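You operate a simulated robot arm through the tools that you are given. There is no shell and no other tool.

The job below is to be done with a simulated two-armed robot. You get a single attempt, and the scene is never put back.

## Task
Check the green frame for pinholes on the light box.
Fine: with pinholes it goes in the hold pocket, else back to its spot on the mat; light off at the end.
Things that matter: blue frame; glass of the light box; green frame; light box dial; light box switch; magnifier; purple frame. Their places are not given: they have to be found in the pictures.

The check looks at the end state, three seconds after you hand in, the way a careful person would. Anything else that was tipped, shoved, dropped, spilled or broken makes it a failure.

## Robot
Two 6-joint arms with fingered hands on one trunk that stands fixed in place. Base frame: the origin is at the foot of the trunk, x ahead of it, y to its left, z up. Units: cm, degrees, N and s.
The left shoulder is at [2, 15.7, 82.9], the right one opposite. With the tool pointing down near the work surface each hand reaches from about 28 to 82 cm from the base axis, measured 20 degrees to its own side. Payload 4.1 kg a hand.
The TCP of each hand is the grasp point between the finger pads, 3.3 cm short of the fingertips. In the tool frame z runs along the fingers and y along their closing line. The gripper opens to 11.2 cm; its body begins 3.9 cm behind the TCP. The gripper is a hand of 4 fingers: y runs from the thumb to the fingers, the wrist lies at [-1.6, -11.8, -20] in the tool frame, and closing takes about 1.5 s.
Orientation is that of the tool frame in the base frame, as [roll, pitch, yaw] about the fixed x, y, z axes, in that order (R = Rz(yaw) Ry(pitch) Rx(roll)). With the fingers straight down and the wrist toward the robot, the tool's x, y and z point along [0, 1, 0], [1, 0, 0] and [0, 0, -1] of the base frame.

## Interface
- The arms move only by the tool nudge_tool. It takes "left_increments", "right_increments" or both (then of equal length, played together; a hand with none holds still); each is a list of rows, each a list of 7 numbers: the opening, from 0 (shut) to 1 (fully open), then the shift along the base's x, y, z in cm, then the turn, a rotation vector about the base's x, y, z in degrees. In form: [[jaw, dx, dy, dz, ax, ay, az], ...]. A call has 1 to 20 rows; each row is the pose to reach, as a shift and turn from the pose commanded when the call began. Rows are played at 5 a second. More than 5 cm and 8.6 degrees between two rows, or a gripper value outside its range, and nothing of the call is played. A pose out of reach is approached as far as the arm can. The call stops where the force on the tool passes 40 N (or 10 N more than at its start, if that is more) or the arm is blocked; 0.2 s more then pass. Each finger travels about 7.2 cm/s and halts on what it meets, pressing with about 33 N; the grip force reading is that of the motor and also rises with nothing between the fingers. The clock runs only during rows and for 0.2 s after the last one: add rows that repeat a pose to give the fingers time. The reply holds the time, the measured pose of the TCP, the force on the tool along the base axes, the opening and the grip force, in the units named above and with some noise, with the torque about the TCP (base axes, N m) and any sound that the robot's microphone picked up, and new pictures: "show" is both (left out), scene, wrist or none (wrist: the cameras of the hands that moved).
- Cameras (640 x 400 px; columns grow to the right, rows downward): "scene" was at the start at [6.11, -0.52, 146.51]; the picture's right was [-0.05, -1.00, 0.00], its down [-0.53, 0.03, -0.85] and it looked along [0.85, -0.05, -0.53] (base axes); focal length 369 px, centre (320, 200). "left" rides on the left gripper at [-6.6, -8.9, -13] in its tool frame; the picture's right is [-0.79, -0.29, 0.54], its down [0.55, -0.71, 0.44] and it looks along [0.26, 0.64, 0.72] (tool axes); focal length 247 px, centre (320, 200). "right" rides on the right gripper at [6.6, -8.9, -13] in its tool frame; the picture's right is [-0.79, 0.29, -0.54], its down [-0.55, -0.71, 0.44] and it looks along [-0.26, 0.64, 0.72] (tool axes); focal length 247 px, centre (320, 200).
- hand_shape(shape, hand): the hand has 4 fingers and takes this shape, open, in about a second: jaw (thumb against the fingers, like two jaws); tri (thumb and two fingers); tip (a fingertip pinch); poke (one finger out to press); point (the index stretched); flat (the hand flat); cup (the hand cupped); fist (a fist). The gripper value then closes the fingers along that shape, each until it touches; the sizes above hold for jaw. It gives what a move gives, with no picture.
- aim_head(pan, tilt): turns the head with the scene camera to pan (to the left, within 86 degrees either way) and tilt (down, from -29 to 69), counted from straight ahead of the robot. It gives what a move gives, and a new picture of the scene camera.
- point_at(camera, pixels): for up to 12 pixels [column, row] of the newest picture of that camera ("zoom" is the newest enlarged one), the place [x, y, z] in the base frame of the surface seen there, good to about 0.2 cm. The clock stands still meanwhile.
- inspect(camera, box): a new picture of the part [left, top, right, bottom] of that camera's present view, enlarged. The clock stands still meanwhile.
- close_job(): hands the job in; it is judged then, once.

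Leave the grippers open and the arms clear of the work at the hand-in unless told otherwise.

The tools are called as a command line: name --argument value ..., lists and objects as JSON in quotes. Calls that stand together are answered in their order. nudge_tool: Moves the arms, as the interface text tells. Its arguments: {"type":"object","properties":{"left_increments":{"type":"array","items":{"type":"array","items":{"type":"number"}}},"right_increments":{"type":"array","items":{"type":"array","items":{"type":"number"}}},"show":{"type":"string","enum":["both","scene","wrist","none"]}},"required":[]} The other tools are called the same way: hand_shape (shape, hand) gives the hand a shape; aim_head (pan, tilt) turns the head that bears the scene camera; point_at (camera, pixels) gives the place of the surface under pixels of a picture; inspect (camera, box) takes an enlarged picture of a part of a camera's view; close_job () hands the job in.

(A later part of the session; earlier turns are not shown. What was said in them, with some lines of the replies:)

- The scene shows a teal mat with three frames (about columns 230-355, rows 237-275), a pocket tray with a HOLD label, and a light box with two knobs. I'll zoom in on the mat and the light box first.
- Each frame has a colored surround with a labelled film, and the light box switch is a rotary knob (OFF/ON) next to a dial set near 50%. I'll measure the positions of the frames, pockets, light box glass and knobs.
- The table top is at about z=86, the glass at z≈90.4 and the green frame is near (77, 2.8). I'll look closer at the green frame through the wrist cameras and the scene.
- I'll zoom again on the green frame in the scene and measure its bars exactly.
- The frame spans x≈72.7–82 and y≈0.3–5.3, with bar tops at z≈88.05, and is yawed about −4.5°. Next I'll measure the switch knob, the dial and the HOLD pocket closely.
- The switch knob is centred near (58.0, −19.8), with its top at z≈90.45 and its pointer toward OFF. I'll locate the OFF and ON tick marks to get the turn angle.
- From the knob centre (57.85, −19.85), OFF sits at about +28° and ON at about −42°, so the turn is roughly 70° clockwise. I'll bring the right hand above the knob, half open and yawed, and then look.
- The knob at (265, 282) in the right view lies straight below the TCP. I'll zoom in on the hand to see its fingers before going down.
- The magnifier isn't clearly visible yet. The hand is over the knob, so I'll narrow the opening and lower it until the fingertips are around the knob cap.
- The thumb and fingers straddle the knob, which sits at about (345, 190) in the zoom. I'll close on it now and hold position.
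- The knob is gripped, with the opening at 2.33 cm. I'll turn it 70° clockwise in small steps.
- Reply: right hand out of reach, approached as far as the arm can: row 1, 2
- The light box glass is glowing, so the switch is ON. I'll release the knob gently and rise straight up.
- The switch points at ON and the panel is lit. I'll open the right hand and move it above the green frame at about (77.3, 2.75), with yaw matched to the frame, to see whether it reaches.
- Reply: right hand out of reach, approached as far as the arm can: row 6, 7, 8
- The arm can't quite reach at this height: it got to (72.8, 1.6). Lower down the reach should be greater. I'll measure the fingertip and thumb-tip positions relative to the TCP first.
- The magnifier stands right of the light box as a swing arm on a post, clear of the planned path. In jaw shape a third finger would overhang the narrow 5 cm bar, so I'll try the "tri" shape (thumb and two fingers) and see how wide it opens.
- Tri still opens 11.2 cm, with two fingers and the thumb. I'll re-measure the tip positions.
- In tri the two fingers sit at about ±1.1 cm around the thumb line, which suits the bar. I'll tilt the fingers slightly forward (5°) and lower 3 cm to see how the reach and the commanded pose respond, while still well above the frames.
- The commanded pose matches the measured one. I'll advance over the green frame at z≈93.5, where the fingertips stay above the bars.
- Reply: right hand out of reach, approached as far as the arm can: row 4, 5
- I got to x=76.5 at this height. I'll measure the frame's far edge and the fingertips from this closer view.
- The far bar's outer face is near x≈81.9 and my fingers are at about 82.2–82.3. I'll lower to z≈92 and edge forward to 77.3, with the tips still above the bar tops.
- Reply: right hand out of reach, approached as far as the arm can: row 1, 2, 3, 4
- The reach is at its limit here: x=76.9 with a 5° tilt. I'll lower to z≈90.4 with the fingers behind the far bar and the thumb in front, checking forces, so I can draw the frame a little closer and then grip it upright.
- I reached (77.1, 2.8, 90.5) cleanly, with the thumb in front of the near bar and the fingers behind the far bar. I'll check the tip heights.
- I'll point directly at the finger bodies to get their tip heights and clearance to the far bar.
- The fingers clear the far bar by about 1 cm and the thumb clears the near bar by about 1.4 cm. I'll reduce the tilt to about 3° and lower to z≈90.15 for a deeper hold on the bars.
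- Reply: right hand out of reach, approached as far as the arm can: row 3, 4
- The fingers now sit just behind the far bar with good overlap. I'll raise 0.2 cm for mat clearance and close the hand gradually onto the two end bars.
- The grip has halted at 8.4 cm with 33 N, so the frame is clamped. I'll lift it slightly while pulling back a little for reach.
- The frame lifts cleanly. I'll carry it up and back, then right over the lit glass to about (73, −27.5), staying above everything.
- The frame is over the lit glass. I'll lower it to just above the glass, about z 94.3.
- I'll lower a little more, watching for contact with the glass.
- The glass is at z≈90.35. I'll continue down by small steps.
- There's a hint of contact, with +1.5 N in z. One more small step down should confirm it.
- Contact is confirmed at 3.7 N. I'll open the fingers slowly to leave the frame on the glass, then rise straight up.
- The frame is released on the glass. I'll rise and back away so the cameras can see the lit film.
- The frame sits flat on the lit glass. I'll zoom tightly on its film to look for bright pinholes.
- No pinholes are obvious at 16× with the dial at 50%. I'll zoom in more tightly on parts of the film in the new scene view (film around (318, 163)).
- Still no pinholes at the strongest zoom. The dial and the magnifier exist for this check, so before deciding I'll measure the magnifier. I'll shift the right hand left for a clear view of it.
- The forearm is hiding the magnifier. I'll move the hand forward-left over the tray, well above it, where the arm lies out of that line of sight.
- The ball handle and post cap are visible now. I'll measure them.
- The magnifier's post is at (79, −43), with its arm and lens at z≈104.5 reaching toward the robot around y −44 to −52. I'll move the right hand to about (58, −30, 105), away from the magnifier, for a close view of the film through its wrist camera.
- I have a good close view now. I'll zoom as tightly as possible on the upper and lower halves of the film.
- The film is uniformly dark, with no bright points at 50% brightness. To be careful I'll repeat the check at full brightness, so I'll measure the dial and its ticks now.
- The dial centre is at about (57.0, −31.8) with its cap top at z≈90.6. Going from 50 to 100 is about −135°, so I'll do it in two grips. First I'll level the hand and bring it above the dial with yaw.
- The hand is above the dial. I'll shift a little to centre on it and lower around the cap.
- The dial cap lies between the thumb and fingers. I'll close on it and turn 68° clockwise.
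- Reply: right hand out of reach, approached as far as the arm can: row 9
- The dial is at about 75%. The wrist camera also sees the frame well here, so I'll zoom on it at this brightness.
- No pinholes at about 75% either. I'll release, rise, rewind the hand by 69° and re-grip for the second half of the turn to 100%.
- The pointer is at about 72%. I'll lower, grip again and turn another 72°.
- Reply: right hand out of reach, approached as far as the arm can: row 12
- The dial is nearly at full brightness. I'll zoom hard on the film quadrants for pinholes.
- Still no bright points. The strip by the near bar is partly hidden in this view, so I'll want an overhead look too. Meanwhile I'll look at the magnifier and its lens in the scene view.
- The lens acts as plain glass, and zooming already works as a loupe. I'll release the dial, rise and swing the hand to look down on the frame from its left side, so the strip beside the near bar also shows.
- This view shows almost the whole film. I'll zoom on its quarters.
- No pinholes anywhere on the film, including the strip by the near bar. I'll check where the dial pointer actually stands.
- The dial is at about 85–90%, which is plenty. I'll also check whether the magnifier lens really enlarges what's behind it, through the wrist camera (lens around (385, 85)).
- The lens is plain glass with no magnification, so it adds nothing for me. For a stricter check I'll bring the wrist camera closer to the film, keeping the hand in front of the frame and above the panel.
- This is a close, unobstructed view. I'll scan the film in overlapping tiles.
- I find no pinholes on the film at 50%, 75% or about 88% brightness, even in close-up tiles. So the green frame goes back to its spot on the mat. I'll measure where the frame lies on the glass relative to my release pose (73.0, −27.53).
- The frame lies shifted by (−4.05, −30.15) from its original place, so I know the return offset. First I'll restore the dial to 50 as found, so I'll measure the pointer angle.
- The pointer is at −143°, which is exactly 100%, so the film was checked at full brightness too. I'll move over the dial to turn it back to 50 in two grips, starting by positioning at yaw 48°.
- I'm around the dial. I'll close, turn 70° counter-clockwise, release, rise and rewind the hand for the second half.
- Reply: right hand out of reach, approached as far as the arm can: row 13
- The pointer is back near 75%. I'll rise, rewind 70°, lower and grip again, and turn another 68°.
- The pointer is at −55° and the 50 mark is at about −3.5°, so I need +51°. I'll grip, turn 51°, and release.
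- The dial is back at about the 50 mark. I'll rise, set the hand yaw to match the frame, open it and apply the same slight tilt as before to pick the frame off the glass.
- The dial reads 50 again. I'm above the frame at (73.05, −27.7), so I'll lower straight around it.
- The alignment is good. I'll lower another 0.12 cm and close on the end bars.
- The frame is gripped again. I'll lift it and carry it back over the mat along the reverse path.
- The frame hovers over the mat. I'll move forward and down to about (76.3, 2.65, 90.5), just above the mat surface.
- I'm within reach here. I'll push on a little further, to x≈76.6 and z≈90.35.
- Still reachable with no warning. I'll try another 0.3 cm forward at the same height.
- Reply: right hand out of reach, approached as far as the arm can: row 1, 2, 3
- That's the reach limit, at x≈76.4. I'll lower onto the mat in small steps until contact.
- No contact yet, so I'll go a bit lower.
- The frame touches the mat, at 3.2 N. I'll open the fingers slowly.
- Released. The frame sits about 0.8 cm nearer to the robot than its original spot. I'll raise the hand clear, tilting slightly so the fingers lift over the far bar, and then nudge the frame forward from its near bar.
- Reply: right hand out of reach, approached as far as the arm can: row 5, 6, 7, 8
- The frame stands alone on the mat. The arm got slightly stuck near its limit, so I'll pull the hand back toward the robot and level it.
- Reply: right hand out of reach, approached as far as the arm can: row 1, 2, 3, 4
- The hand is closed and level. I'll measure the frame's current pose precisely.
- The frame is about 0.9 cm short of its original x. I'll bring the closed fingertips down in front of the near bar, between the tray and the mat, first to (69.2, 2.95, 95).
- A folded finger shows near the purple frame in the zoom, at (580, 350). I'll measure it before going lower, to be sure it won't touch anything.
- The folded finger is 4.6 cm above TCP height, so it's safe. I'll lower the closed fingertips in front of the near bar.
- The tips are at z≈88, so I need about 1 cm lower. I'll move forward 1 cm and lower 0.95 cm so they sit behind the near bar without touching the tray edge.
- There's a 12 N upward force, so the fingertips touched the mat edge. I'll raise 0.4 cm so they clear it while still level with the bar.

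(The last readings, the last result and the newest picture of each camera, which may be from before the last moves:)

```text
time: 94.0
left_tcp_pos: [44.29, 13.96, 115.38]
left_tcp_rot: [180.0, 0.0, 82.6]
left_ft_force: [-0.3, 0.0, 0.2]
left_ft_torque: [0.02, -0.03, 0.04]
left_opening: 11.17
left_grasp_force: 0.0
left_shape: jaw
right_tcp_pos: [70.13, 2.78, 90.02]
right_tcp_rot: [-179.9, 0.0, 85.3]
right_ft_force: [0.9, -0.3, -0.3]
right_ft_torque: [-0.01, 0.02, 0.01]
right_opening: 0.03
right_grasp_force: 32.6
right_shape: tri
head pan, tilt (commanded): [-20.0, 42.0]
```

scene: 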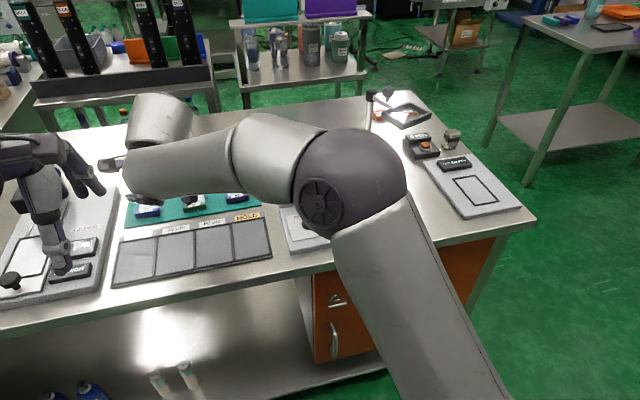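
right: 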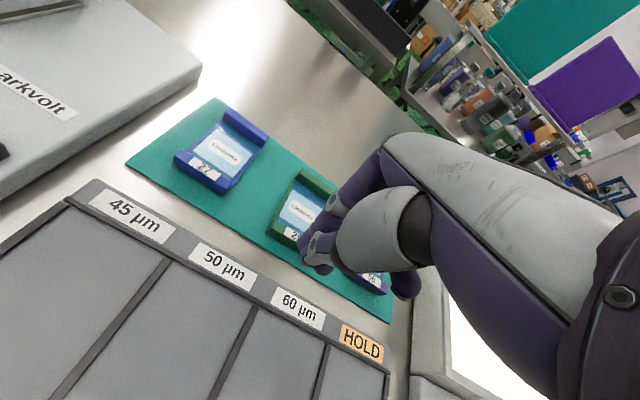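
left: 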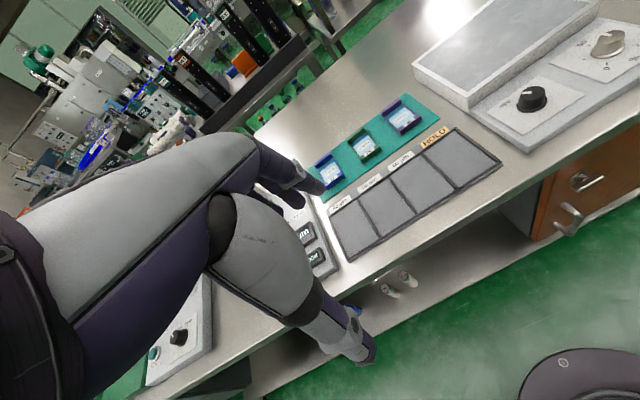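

The fingers are clear again. I'll push forward slowly against the near bar.

nudge_tool --right_increments '[[0, 0.15, 0.03, 0.05, 0, 0, 0], [0, 0.3, 0.06, 0.05, 0, 0, 0], [0, 0.45, 0.08, 0.05, 0, 0, 0], [0, 0.6, 0.1, 0.05, 0, 0, 0], [0, 0.75, 0.1, 0.05, 0, 0, 0], [0, 0.9, 0.1, 0.05, 0, 0, 0], [0, 0.9, 0.1, 0.05, 0, 0, 0]]' --show "none"

inspect --camera "right" --box '[240, 150, 380, 280]'

point_at --camera "zoom" --pixels '[[290, 300], [285, 285], [262, 190], [270, 200], [280, 207], [300, 190], [310, 60], [320, 80]]'

```text
time: 95.6
left_tcp_pos: [44.14, 13.95, 115.36]
left_tcp_rot: [-180.0, 0.1, 82.6]
left_ft_force: [0.1, -0.1, -0.5]
left_ft_torque: [-0.02, 0.0, -0.04]
left_opening: 11.16
left_grasp_force: 0.1
left_shape: jaw
right_tcp_pos: [71.1, 2.94, 90.26]
right_tcp_rot: [179.9, -0.1, 85.2]
right_ft_force: [0.1, 0.3, 0.9]
right_ft_torque: [-0.02, -0.01, 0.04]
right_opening: 0.03
right_grasp_force: 33.2
right_shape: tri
head pan, tilt (commanded): [-20.0, 42.0]
```

```text
3.08 times, centred on (310, 215) of right
```

zoom: 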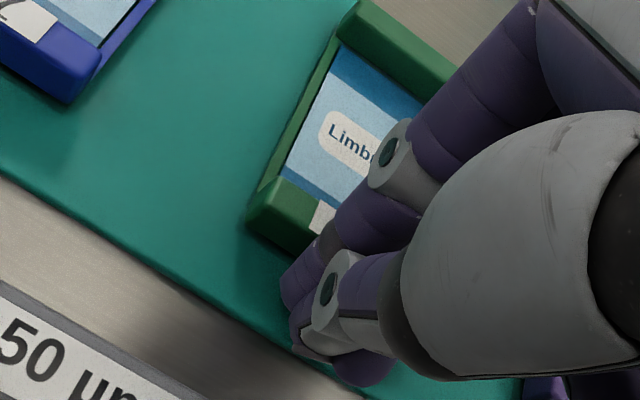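

```text
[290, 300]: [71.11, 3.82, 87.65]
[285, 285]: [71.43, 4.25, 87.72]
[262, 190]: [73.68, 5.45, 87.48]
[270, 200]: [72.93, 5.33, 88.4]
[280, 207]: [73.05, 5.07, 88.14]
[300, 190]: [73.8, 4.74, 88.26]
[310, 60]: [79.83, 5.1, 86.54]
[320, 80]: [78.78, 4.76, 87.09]
```

inspect --camera "right" --box '[275, 180, 345, 245]'

point_at --camera "zoom" --pixels '[[240, 240], [225, 280], [240, 290], [270, 300], [300, 320], [290, 290], [255, 255], [310, 300], [320, 390], [330, 330]]'

```text
6.15 times, centred on (310, 212) of right
```

zoom: 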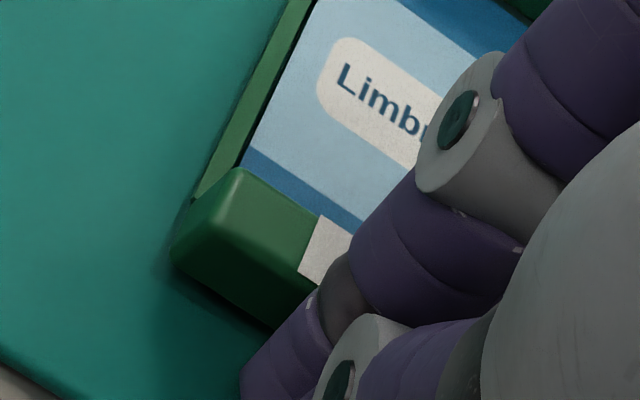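

```text
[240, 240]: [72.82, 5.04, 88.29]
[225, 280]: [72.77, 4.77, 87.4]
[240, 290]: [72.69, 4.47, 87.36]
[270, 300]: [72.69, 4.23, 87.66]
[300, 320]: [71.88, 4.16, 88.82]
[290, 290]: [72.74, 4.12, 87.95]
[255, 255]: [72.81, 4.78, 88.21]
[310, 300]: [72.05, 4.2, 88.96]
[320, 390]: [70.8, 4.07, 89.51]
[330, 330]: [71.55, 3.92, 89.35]
```

The near bar's front face is now at x≈72.72, matching its original 72.75–72.85. I'll back off slightly, rise and check the whole mat.

nudge_tool --right_increments '[[0, -0.5, 0, 0.1, 0, 0, 0], [0, -0.9, 0, 0.5, 0, 0, 0], [0, -1, 0, 2.5, 0, 0, 0], [0, -2, 0, 5.5, 0, 0, 0], [0.1, -4, -1, 8.5, 0, 0, 0], [0.3, -7, -2.5, 11, 0, 0, 0], [0.45, -10, -5, 12, 0, 0, 0], [0.45, -12, -8.5, 12.5, 0, 0, 0], [0.45, -13.2, -12.5, 13, 0, 0, 0], [0.45, -13.2, -16.5, 13, 0, 0, 0], [0.45, -13.2, -20.5, 13, 0, 0, 0], [0.45, -13.2, -22.7, 13, 0, 0, 0], [0.45, -13.2, -22.7, 13, 0, 0, 0]]'

inspect --camera "scene" --box '[110, 160, 290, 290]'

```text
time: 98.4
left_tcp_pos: [44.2, 13.89, 115.27]
left_tcp_rot: [-180.0, 0.0, 82.6]
left_ft_force: [0.3, -1.1, 0.4]
left_ft_torque: [0.02, 0.0, -0.01]
left_opening: 11.18
left_grasp_force: 0.0
left_shape: jaw
right_tcp_pos: [57.72, -19.73, 103.34]
right_tcp_rot: [179.9, 0.0, 85.3]
right_ft_force: [0.0, -0.2, 0.5]
right_ft_torque: [-0.03, 0.0, 0.01]
right_opening: 5.02
right_grasp_force: 0.0
right_shape: tri
head pan, tilt (commanded): [-20.0, 42.0]
```

scene: 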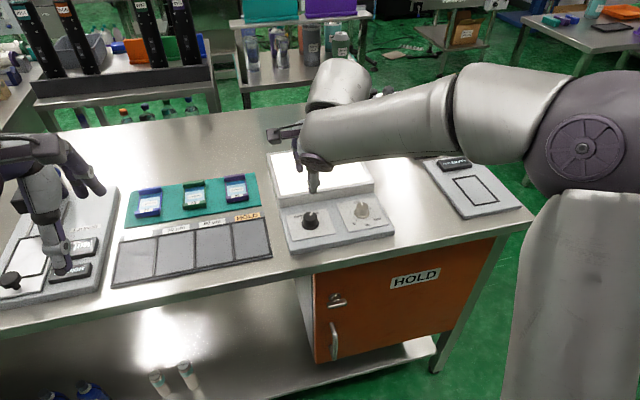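
right: 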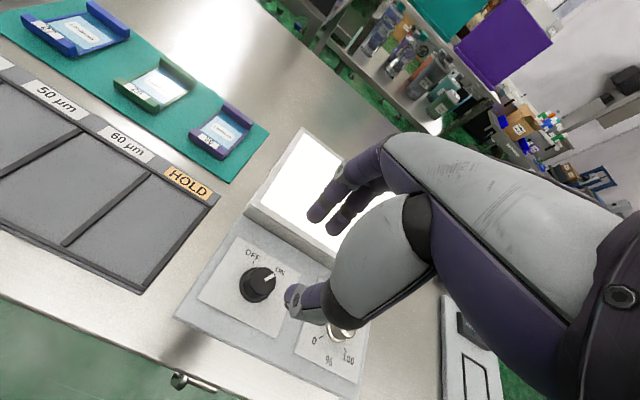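

```text
3.08 times, centred on (200, 225) of scene
```

zoom: 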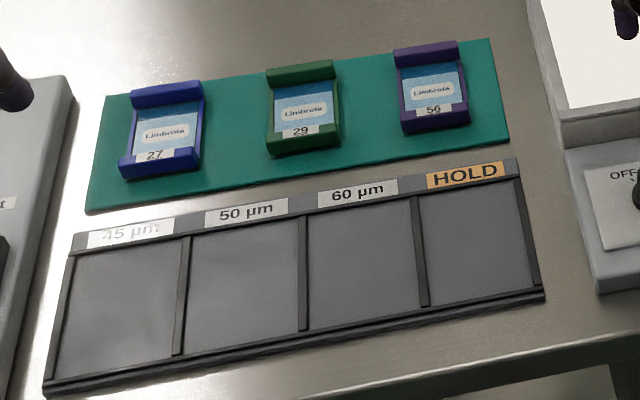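

The green frame is back in line with the other two. I'll verify its position against my original measurements.

inspect --camera "scene" --box '[165, 165, 225, 220]'

point_at --camera "zoom" --pixels '[[195, 95], [375, 70], [290, 80], [210, 285], [390, 260], [300, 270], [300, 320], [300, 345], [300, 200]]'

```text
7.27 times, centred on (195, 192) of scene
```

zoom: 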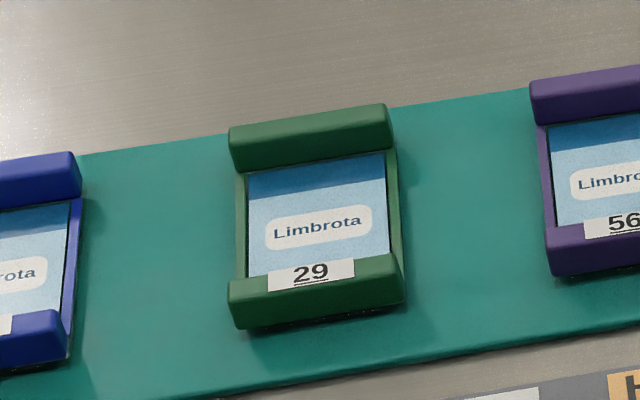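

```text
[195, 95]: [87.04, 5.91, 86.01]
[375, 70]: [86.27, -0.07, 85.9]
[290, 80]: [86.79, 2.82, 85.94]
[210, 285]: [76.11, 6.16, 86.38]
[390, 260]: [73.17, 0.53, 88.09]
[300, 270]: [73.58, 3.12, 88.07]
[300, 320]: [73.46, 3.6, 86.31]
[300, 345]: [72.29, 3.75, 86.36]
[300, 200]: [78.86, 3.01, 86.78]
```

point_at --camera "zoom" --pixels '[[234, 128], [384, 108], [310, 118], [235, 284], [392, 262], [315, 290], [315, 310], [236, 305], [235, 165], [390, 148]]'

```text
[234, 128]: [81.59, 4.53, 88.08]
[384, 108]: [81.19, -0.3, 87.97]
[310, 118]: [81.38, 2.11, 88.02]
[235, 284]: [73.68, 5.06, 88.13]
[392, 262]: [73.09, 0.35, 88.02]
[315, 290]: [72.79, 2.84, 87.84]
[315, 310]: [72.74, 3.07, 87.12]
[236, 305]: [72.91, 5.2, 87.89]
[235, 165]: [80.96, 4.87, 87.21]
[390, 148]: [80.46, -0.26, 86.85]
```

The frame is within 0.3 cm of its original place. Now I'll turn the light off: rotate the hand to yaw 48° above the switch and lower around its knob.

nudge_tool --right_increments '[[0.45, 0.1, -0.1, -0.5, 0, 0, -8], [0.45, 0.15, -0.1, -1, 0, 0, -16], [0.45, 0.15, -0.1, -2, 0, 0, -24], [0.45, 0.15, -0.1, -3, 0, 0, -32], [0.45, 0.15, -0.1, -4, 0, 0, -37.3], [0.45, 0.15, -0.1, -6.5, 0, 0, -37.3], [0.45, 0.15, -0.1, -9, 0, 0, -37.3], [0.45, 0.15, -0.1, -10.7, 0, 0, -37.3], [0.45, 0.15, -0.1, -11.4, 0, 0, -37.3], [0.45, 0.15, -0.1, -11.4, 0, 0, -37.3]]' --show "wrist"

inspect --camera "right" --box '[220, 180, 380, 340]'

```text
time: 100.6
left_tcp_pos: [44.2, 13.88, 115.46]
left_tcp_rot: [180.0, 0.1, 82.6]
left_ft_force: [-0.2, -0.2, 0.3]
left_ft_torque: [-0.01, 0.02, 0.01]
left_opening: 11.18
left_grasp_force: 0.1
left_shape: jaw
right_tcp_pos: [58.08, -19.84, 91.68]
right_tcp_rot: [179.9, 0.0, 48.1]
right_ft_force: [0.1, -0.2, -0.5]
right_ft_torque: [0.0, 0.02, 0.0]
right_opening: 4.99
right_grasp_force: 0.1
right_shape: tri
head pan, tilt (commanded): [-20.0, 42.0]
```

right: 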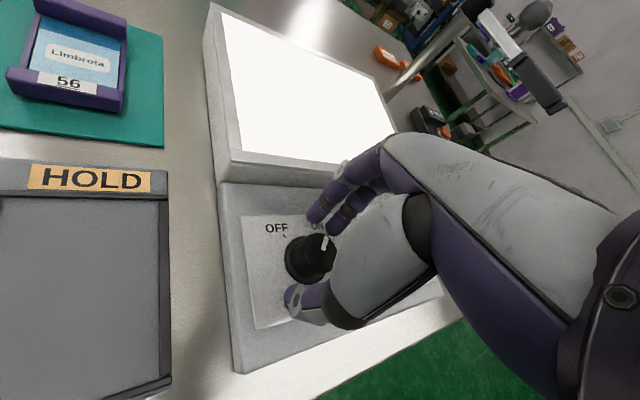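

```text
2.50 times, centred on (300, 260) of right
```

zoom: 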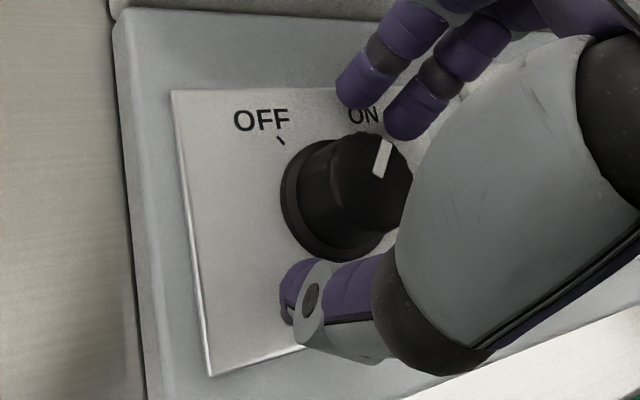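

The switch knob lies between the thumb and fingers. I'll close, turn 70° counter-clockwise to OFF and release.

nudge_tool --right_increments '[[0.3, -0.1, 0, 0.1, 0, 0, 0], [0.2, -0.1, 0, 0.1, 0, 0, 0], [0.1, -0.1, 0, 0.1, 0, 0, 0], [0.1, -0.1, 0, 0.1, 0, 0, 0], [0.1, -0.1, 0, 0.1, 0, 0, 0], [0.1, -0.1, 0, 0.1, 0, 0, 7], [0.1, -0.1, 0, 0.1, 0, 0, 14], [0.1, -0.1, 0, 0.1, 0, 0, 21], [0.1, -0.1, 0, 0.1, 0, 0, 28], [0.1, -0.1, 0, 0.1, 0, 0, 35], [0.1, -0.1, 0, 0.1, 0, 0, 42], [0.1, -0.1, 0, 0.1, 0, 0, 49], [0.1, -0.1, 0, 0.1, 0, 0, 56], [0.1, -0.1, 0, 0.1, 0, 0, 63], [0.1, -0.1, 0, 0.1, 0, 0, 70], [0.1, -0.1, 0, 0.1, 0, 0, 70]]' --show "both"

inspect --camera "right" --box '[220, 180, 380, 340]'

```text
time: 104.0
left_tcp_pos: [44.14, 13.92, 115.32]
left_tcp_rot: [-180.0, 0.0, 82.6]
left_ft_force: [1.1, -0.1, 0.1]
left_ft_torque: [-0.03, 0.01, -0.03]
left_opening: 11.17
left_grasp_force: 0.0
left_shape: jaw
right_tcp_pos: [57.82, -19.94, 92.05]
right_tcp_rot: [179.7, 0.1, 117.8]
right_ft_force: [1.4, -13.7, -2.2]
right_ft_torque: [-0.42, -0.07, -0.02]
right_opening: 2.21
right_grasp_force: 32.5
right_shape: tri
right hand out of reach, approached as far as the arm can: row 15
head pan, tilt (commanded): [-20.0, 42.0]
```

scene: 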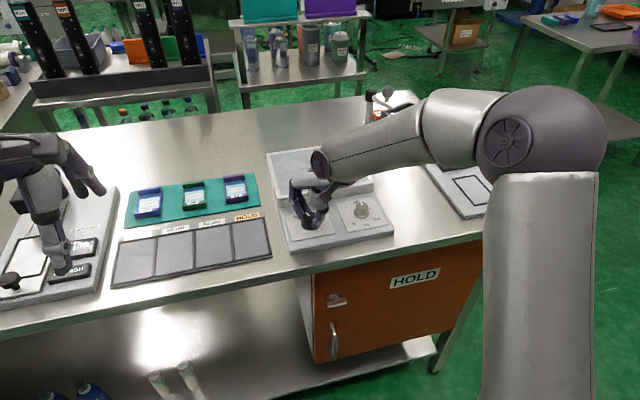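
right: 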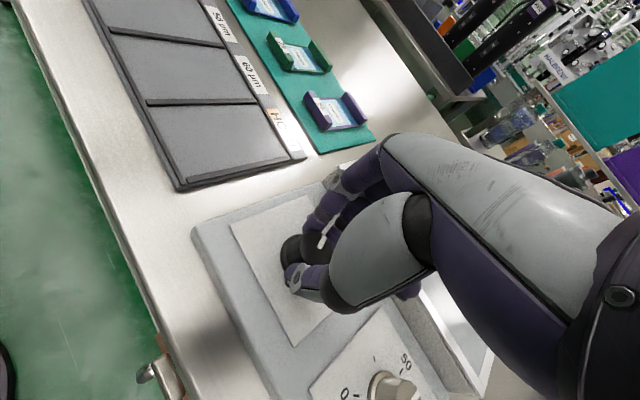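

```text
2.50 times, centred on (300, 260) of right
```

zoom: 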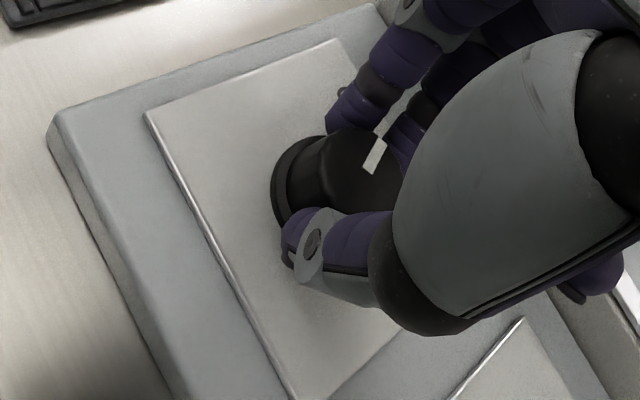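

The glass has gone dark, so the light is OFF. I'll release the knob, rise and retreat toward the start pose.

nudge_tool --right_increments '[[0.25, 0, 0, 0, 0, 0, 0], [0.4, 0, 0, 0, 0, 0, 0], [0.45, 0, 0, 0, 0, 0, 0], [0.45, 0, 0, 0, 0, 0, 0], [0.45, 0, 0, 2, 0, 0, 0], [0.45, 0, 0, 5, 0, 0, 0], [0.5, -1, -1, 9, 0, 0, -6], [0.6, -2.5, -2.5, 13, 0, 0, -12], [0.8, -4.5, -4, 17, 0, 0, -18], [1, -6.5, -5.5, 20.5, 0, 0, -24], [1, -9, -7, 24, 0, 0, -30], [1, -12, -8, 27, 0, 0, -35], [1, -12, -8, 27, 0, 0, -35]]'

hand_shape --shape "jaw" --hand "right"

inspect --camera "scene" --box '[260, 130, 410, 250]'

inspect --camera "right" --box '[150, 130, 350, 300]'

```text
time: 106.8
left_tcp_pos: [44.34, 13.93, 115.3]
left_tcp_rot: [180.0, 0.0, 82.6]
left_ft_force: [-0.5, 0.0, 0.4]
left_ft_torque: [-0.01, 0.05, 0.03]
left_opening: 11.19
left_grasp_force: 0.1
left_shape: jaw
right_tcp_pos: [45.88, -28.26, 118.76]
right_tcp_rot: [179.9, 0.0, 82.9]
right_ft_force: [0.3, 0.6, 0.0]
right_ft_torque: [-0.01, 0.0, -0.01]
right_opening: 11.2
right_grasp_force: 0.2
right_shape: tri
head pan, tilt (commanded): [-20.0, 42.0]
```

scene: 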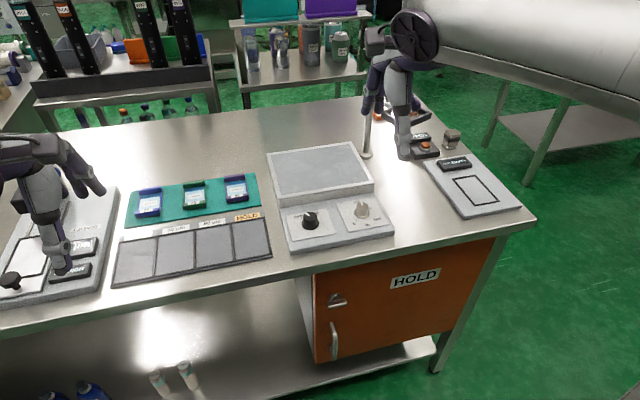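
right: 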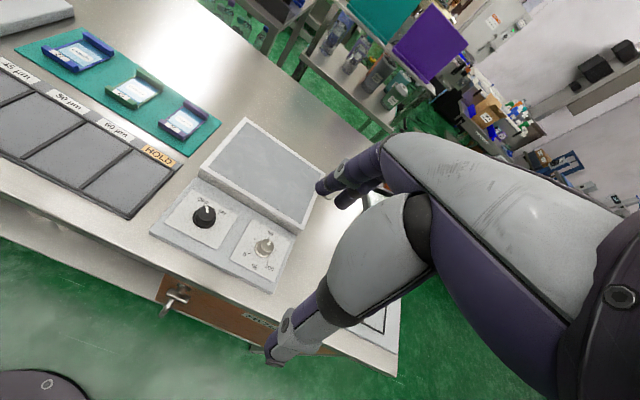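

```text
time: 107.7
left_tcp_pos: [44.18, 13.93, 115.33]
left_tcp_rot: [180.0, 0.0, 82.5]
left_ft_force: [-0.4, -0.7, -0.7]
left_ft_torque: [0.0, 0.02, -0.03]
left_opening: 11.15
left_grasp_force: 0.1
left_shape: jaw
right_tcp_pos: [45.85, -28.15, 118.81]
right_tcp_rot: [179.9, 0.0, 83.1]
right_ft_force: [-0.4, 0.0, -0.2]
right_ft_torque: [-0.02, 0.0, -0.01]
right_opening: 11.18
right_grasp_force: 0.1
right_shape: jaw
head pan, tilt (commanded): [-20.0, 42.0]
```

```text
3.33 times, centred on (335, 190) of scene
```

zoom: 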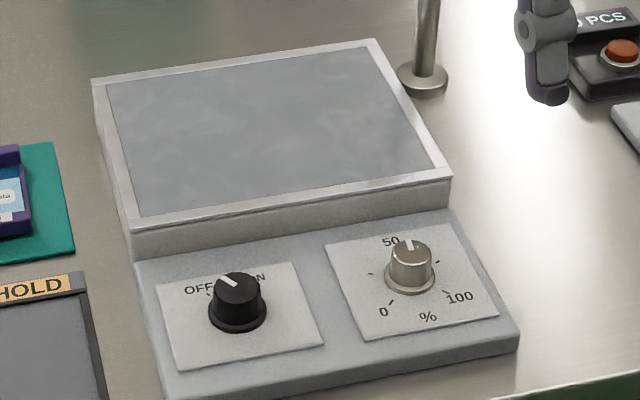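

```text
2.35 times, centred on (250, 215) of right
```

zoom: 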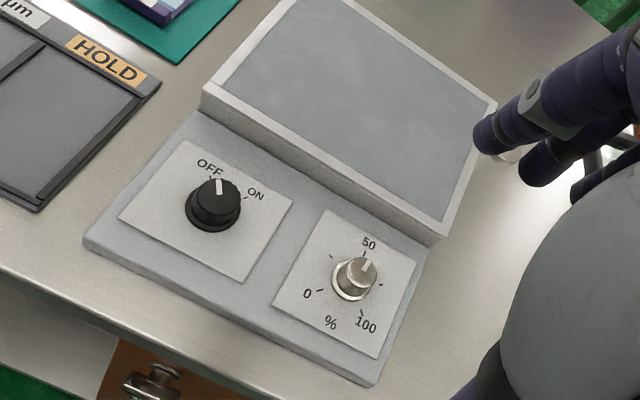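

Final state:
- The switch points to OFF and the glass is dark.
- The dial is back near 50.
- The three frames are in line on the mat, with the green one on its spot.
- The magnifier was never touched.
- Both hands are open and clear of the work.

I'll take one last look over the mat before handing in.

inspect --camera "scene" --box '[90, 150, 430, 300]'

```text
1.88 times, centred on (260, 225) of scene
```

zoom: 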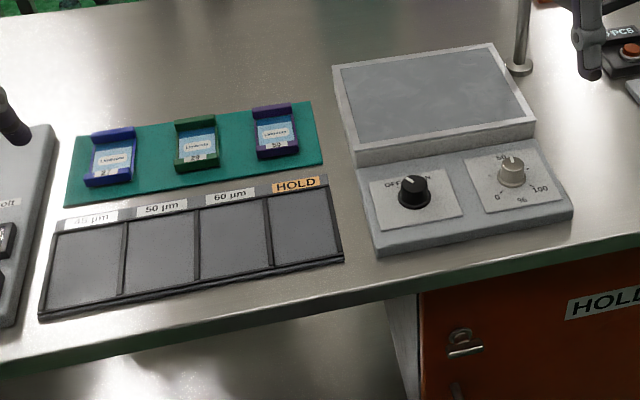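

Everything is in order: no pinholes found, the green frame is back on its spot, the light is off and the arms are clear. I'm handing in.

close_job

```text
The job is handed in.
```

I found no pinholes in the green frame, so I put it back on its spot on the mat and turned the light box off. The job is handed in.

- **Check:** I zoomed in on the film on the lit glass, first with the dial at 50 and then again as I turned it up to 100. I saw no bright points. I didn't use the magnifier; its lens looked like plain glass with no enlargement.
- **Frame position:** it was within about 0.3 cm of where it started. It first landed about 0.9 cm short, so I nudged it forward with closed fingertips.
- **Dial:** I turned it back by hand, and it reads slightly above 50.
- **Everything else:** the blue and purple frames look unmoved, and I didn't touch the magnifier. Both hands are open and clear of the work.
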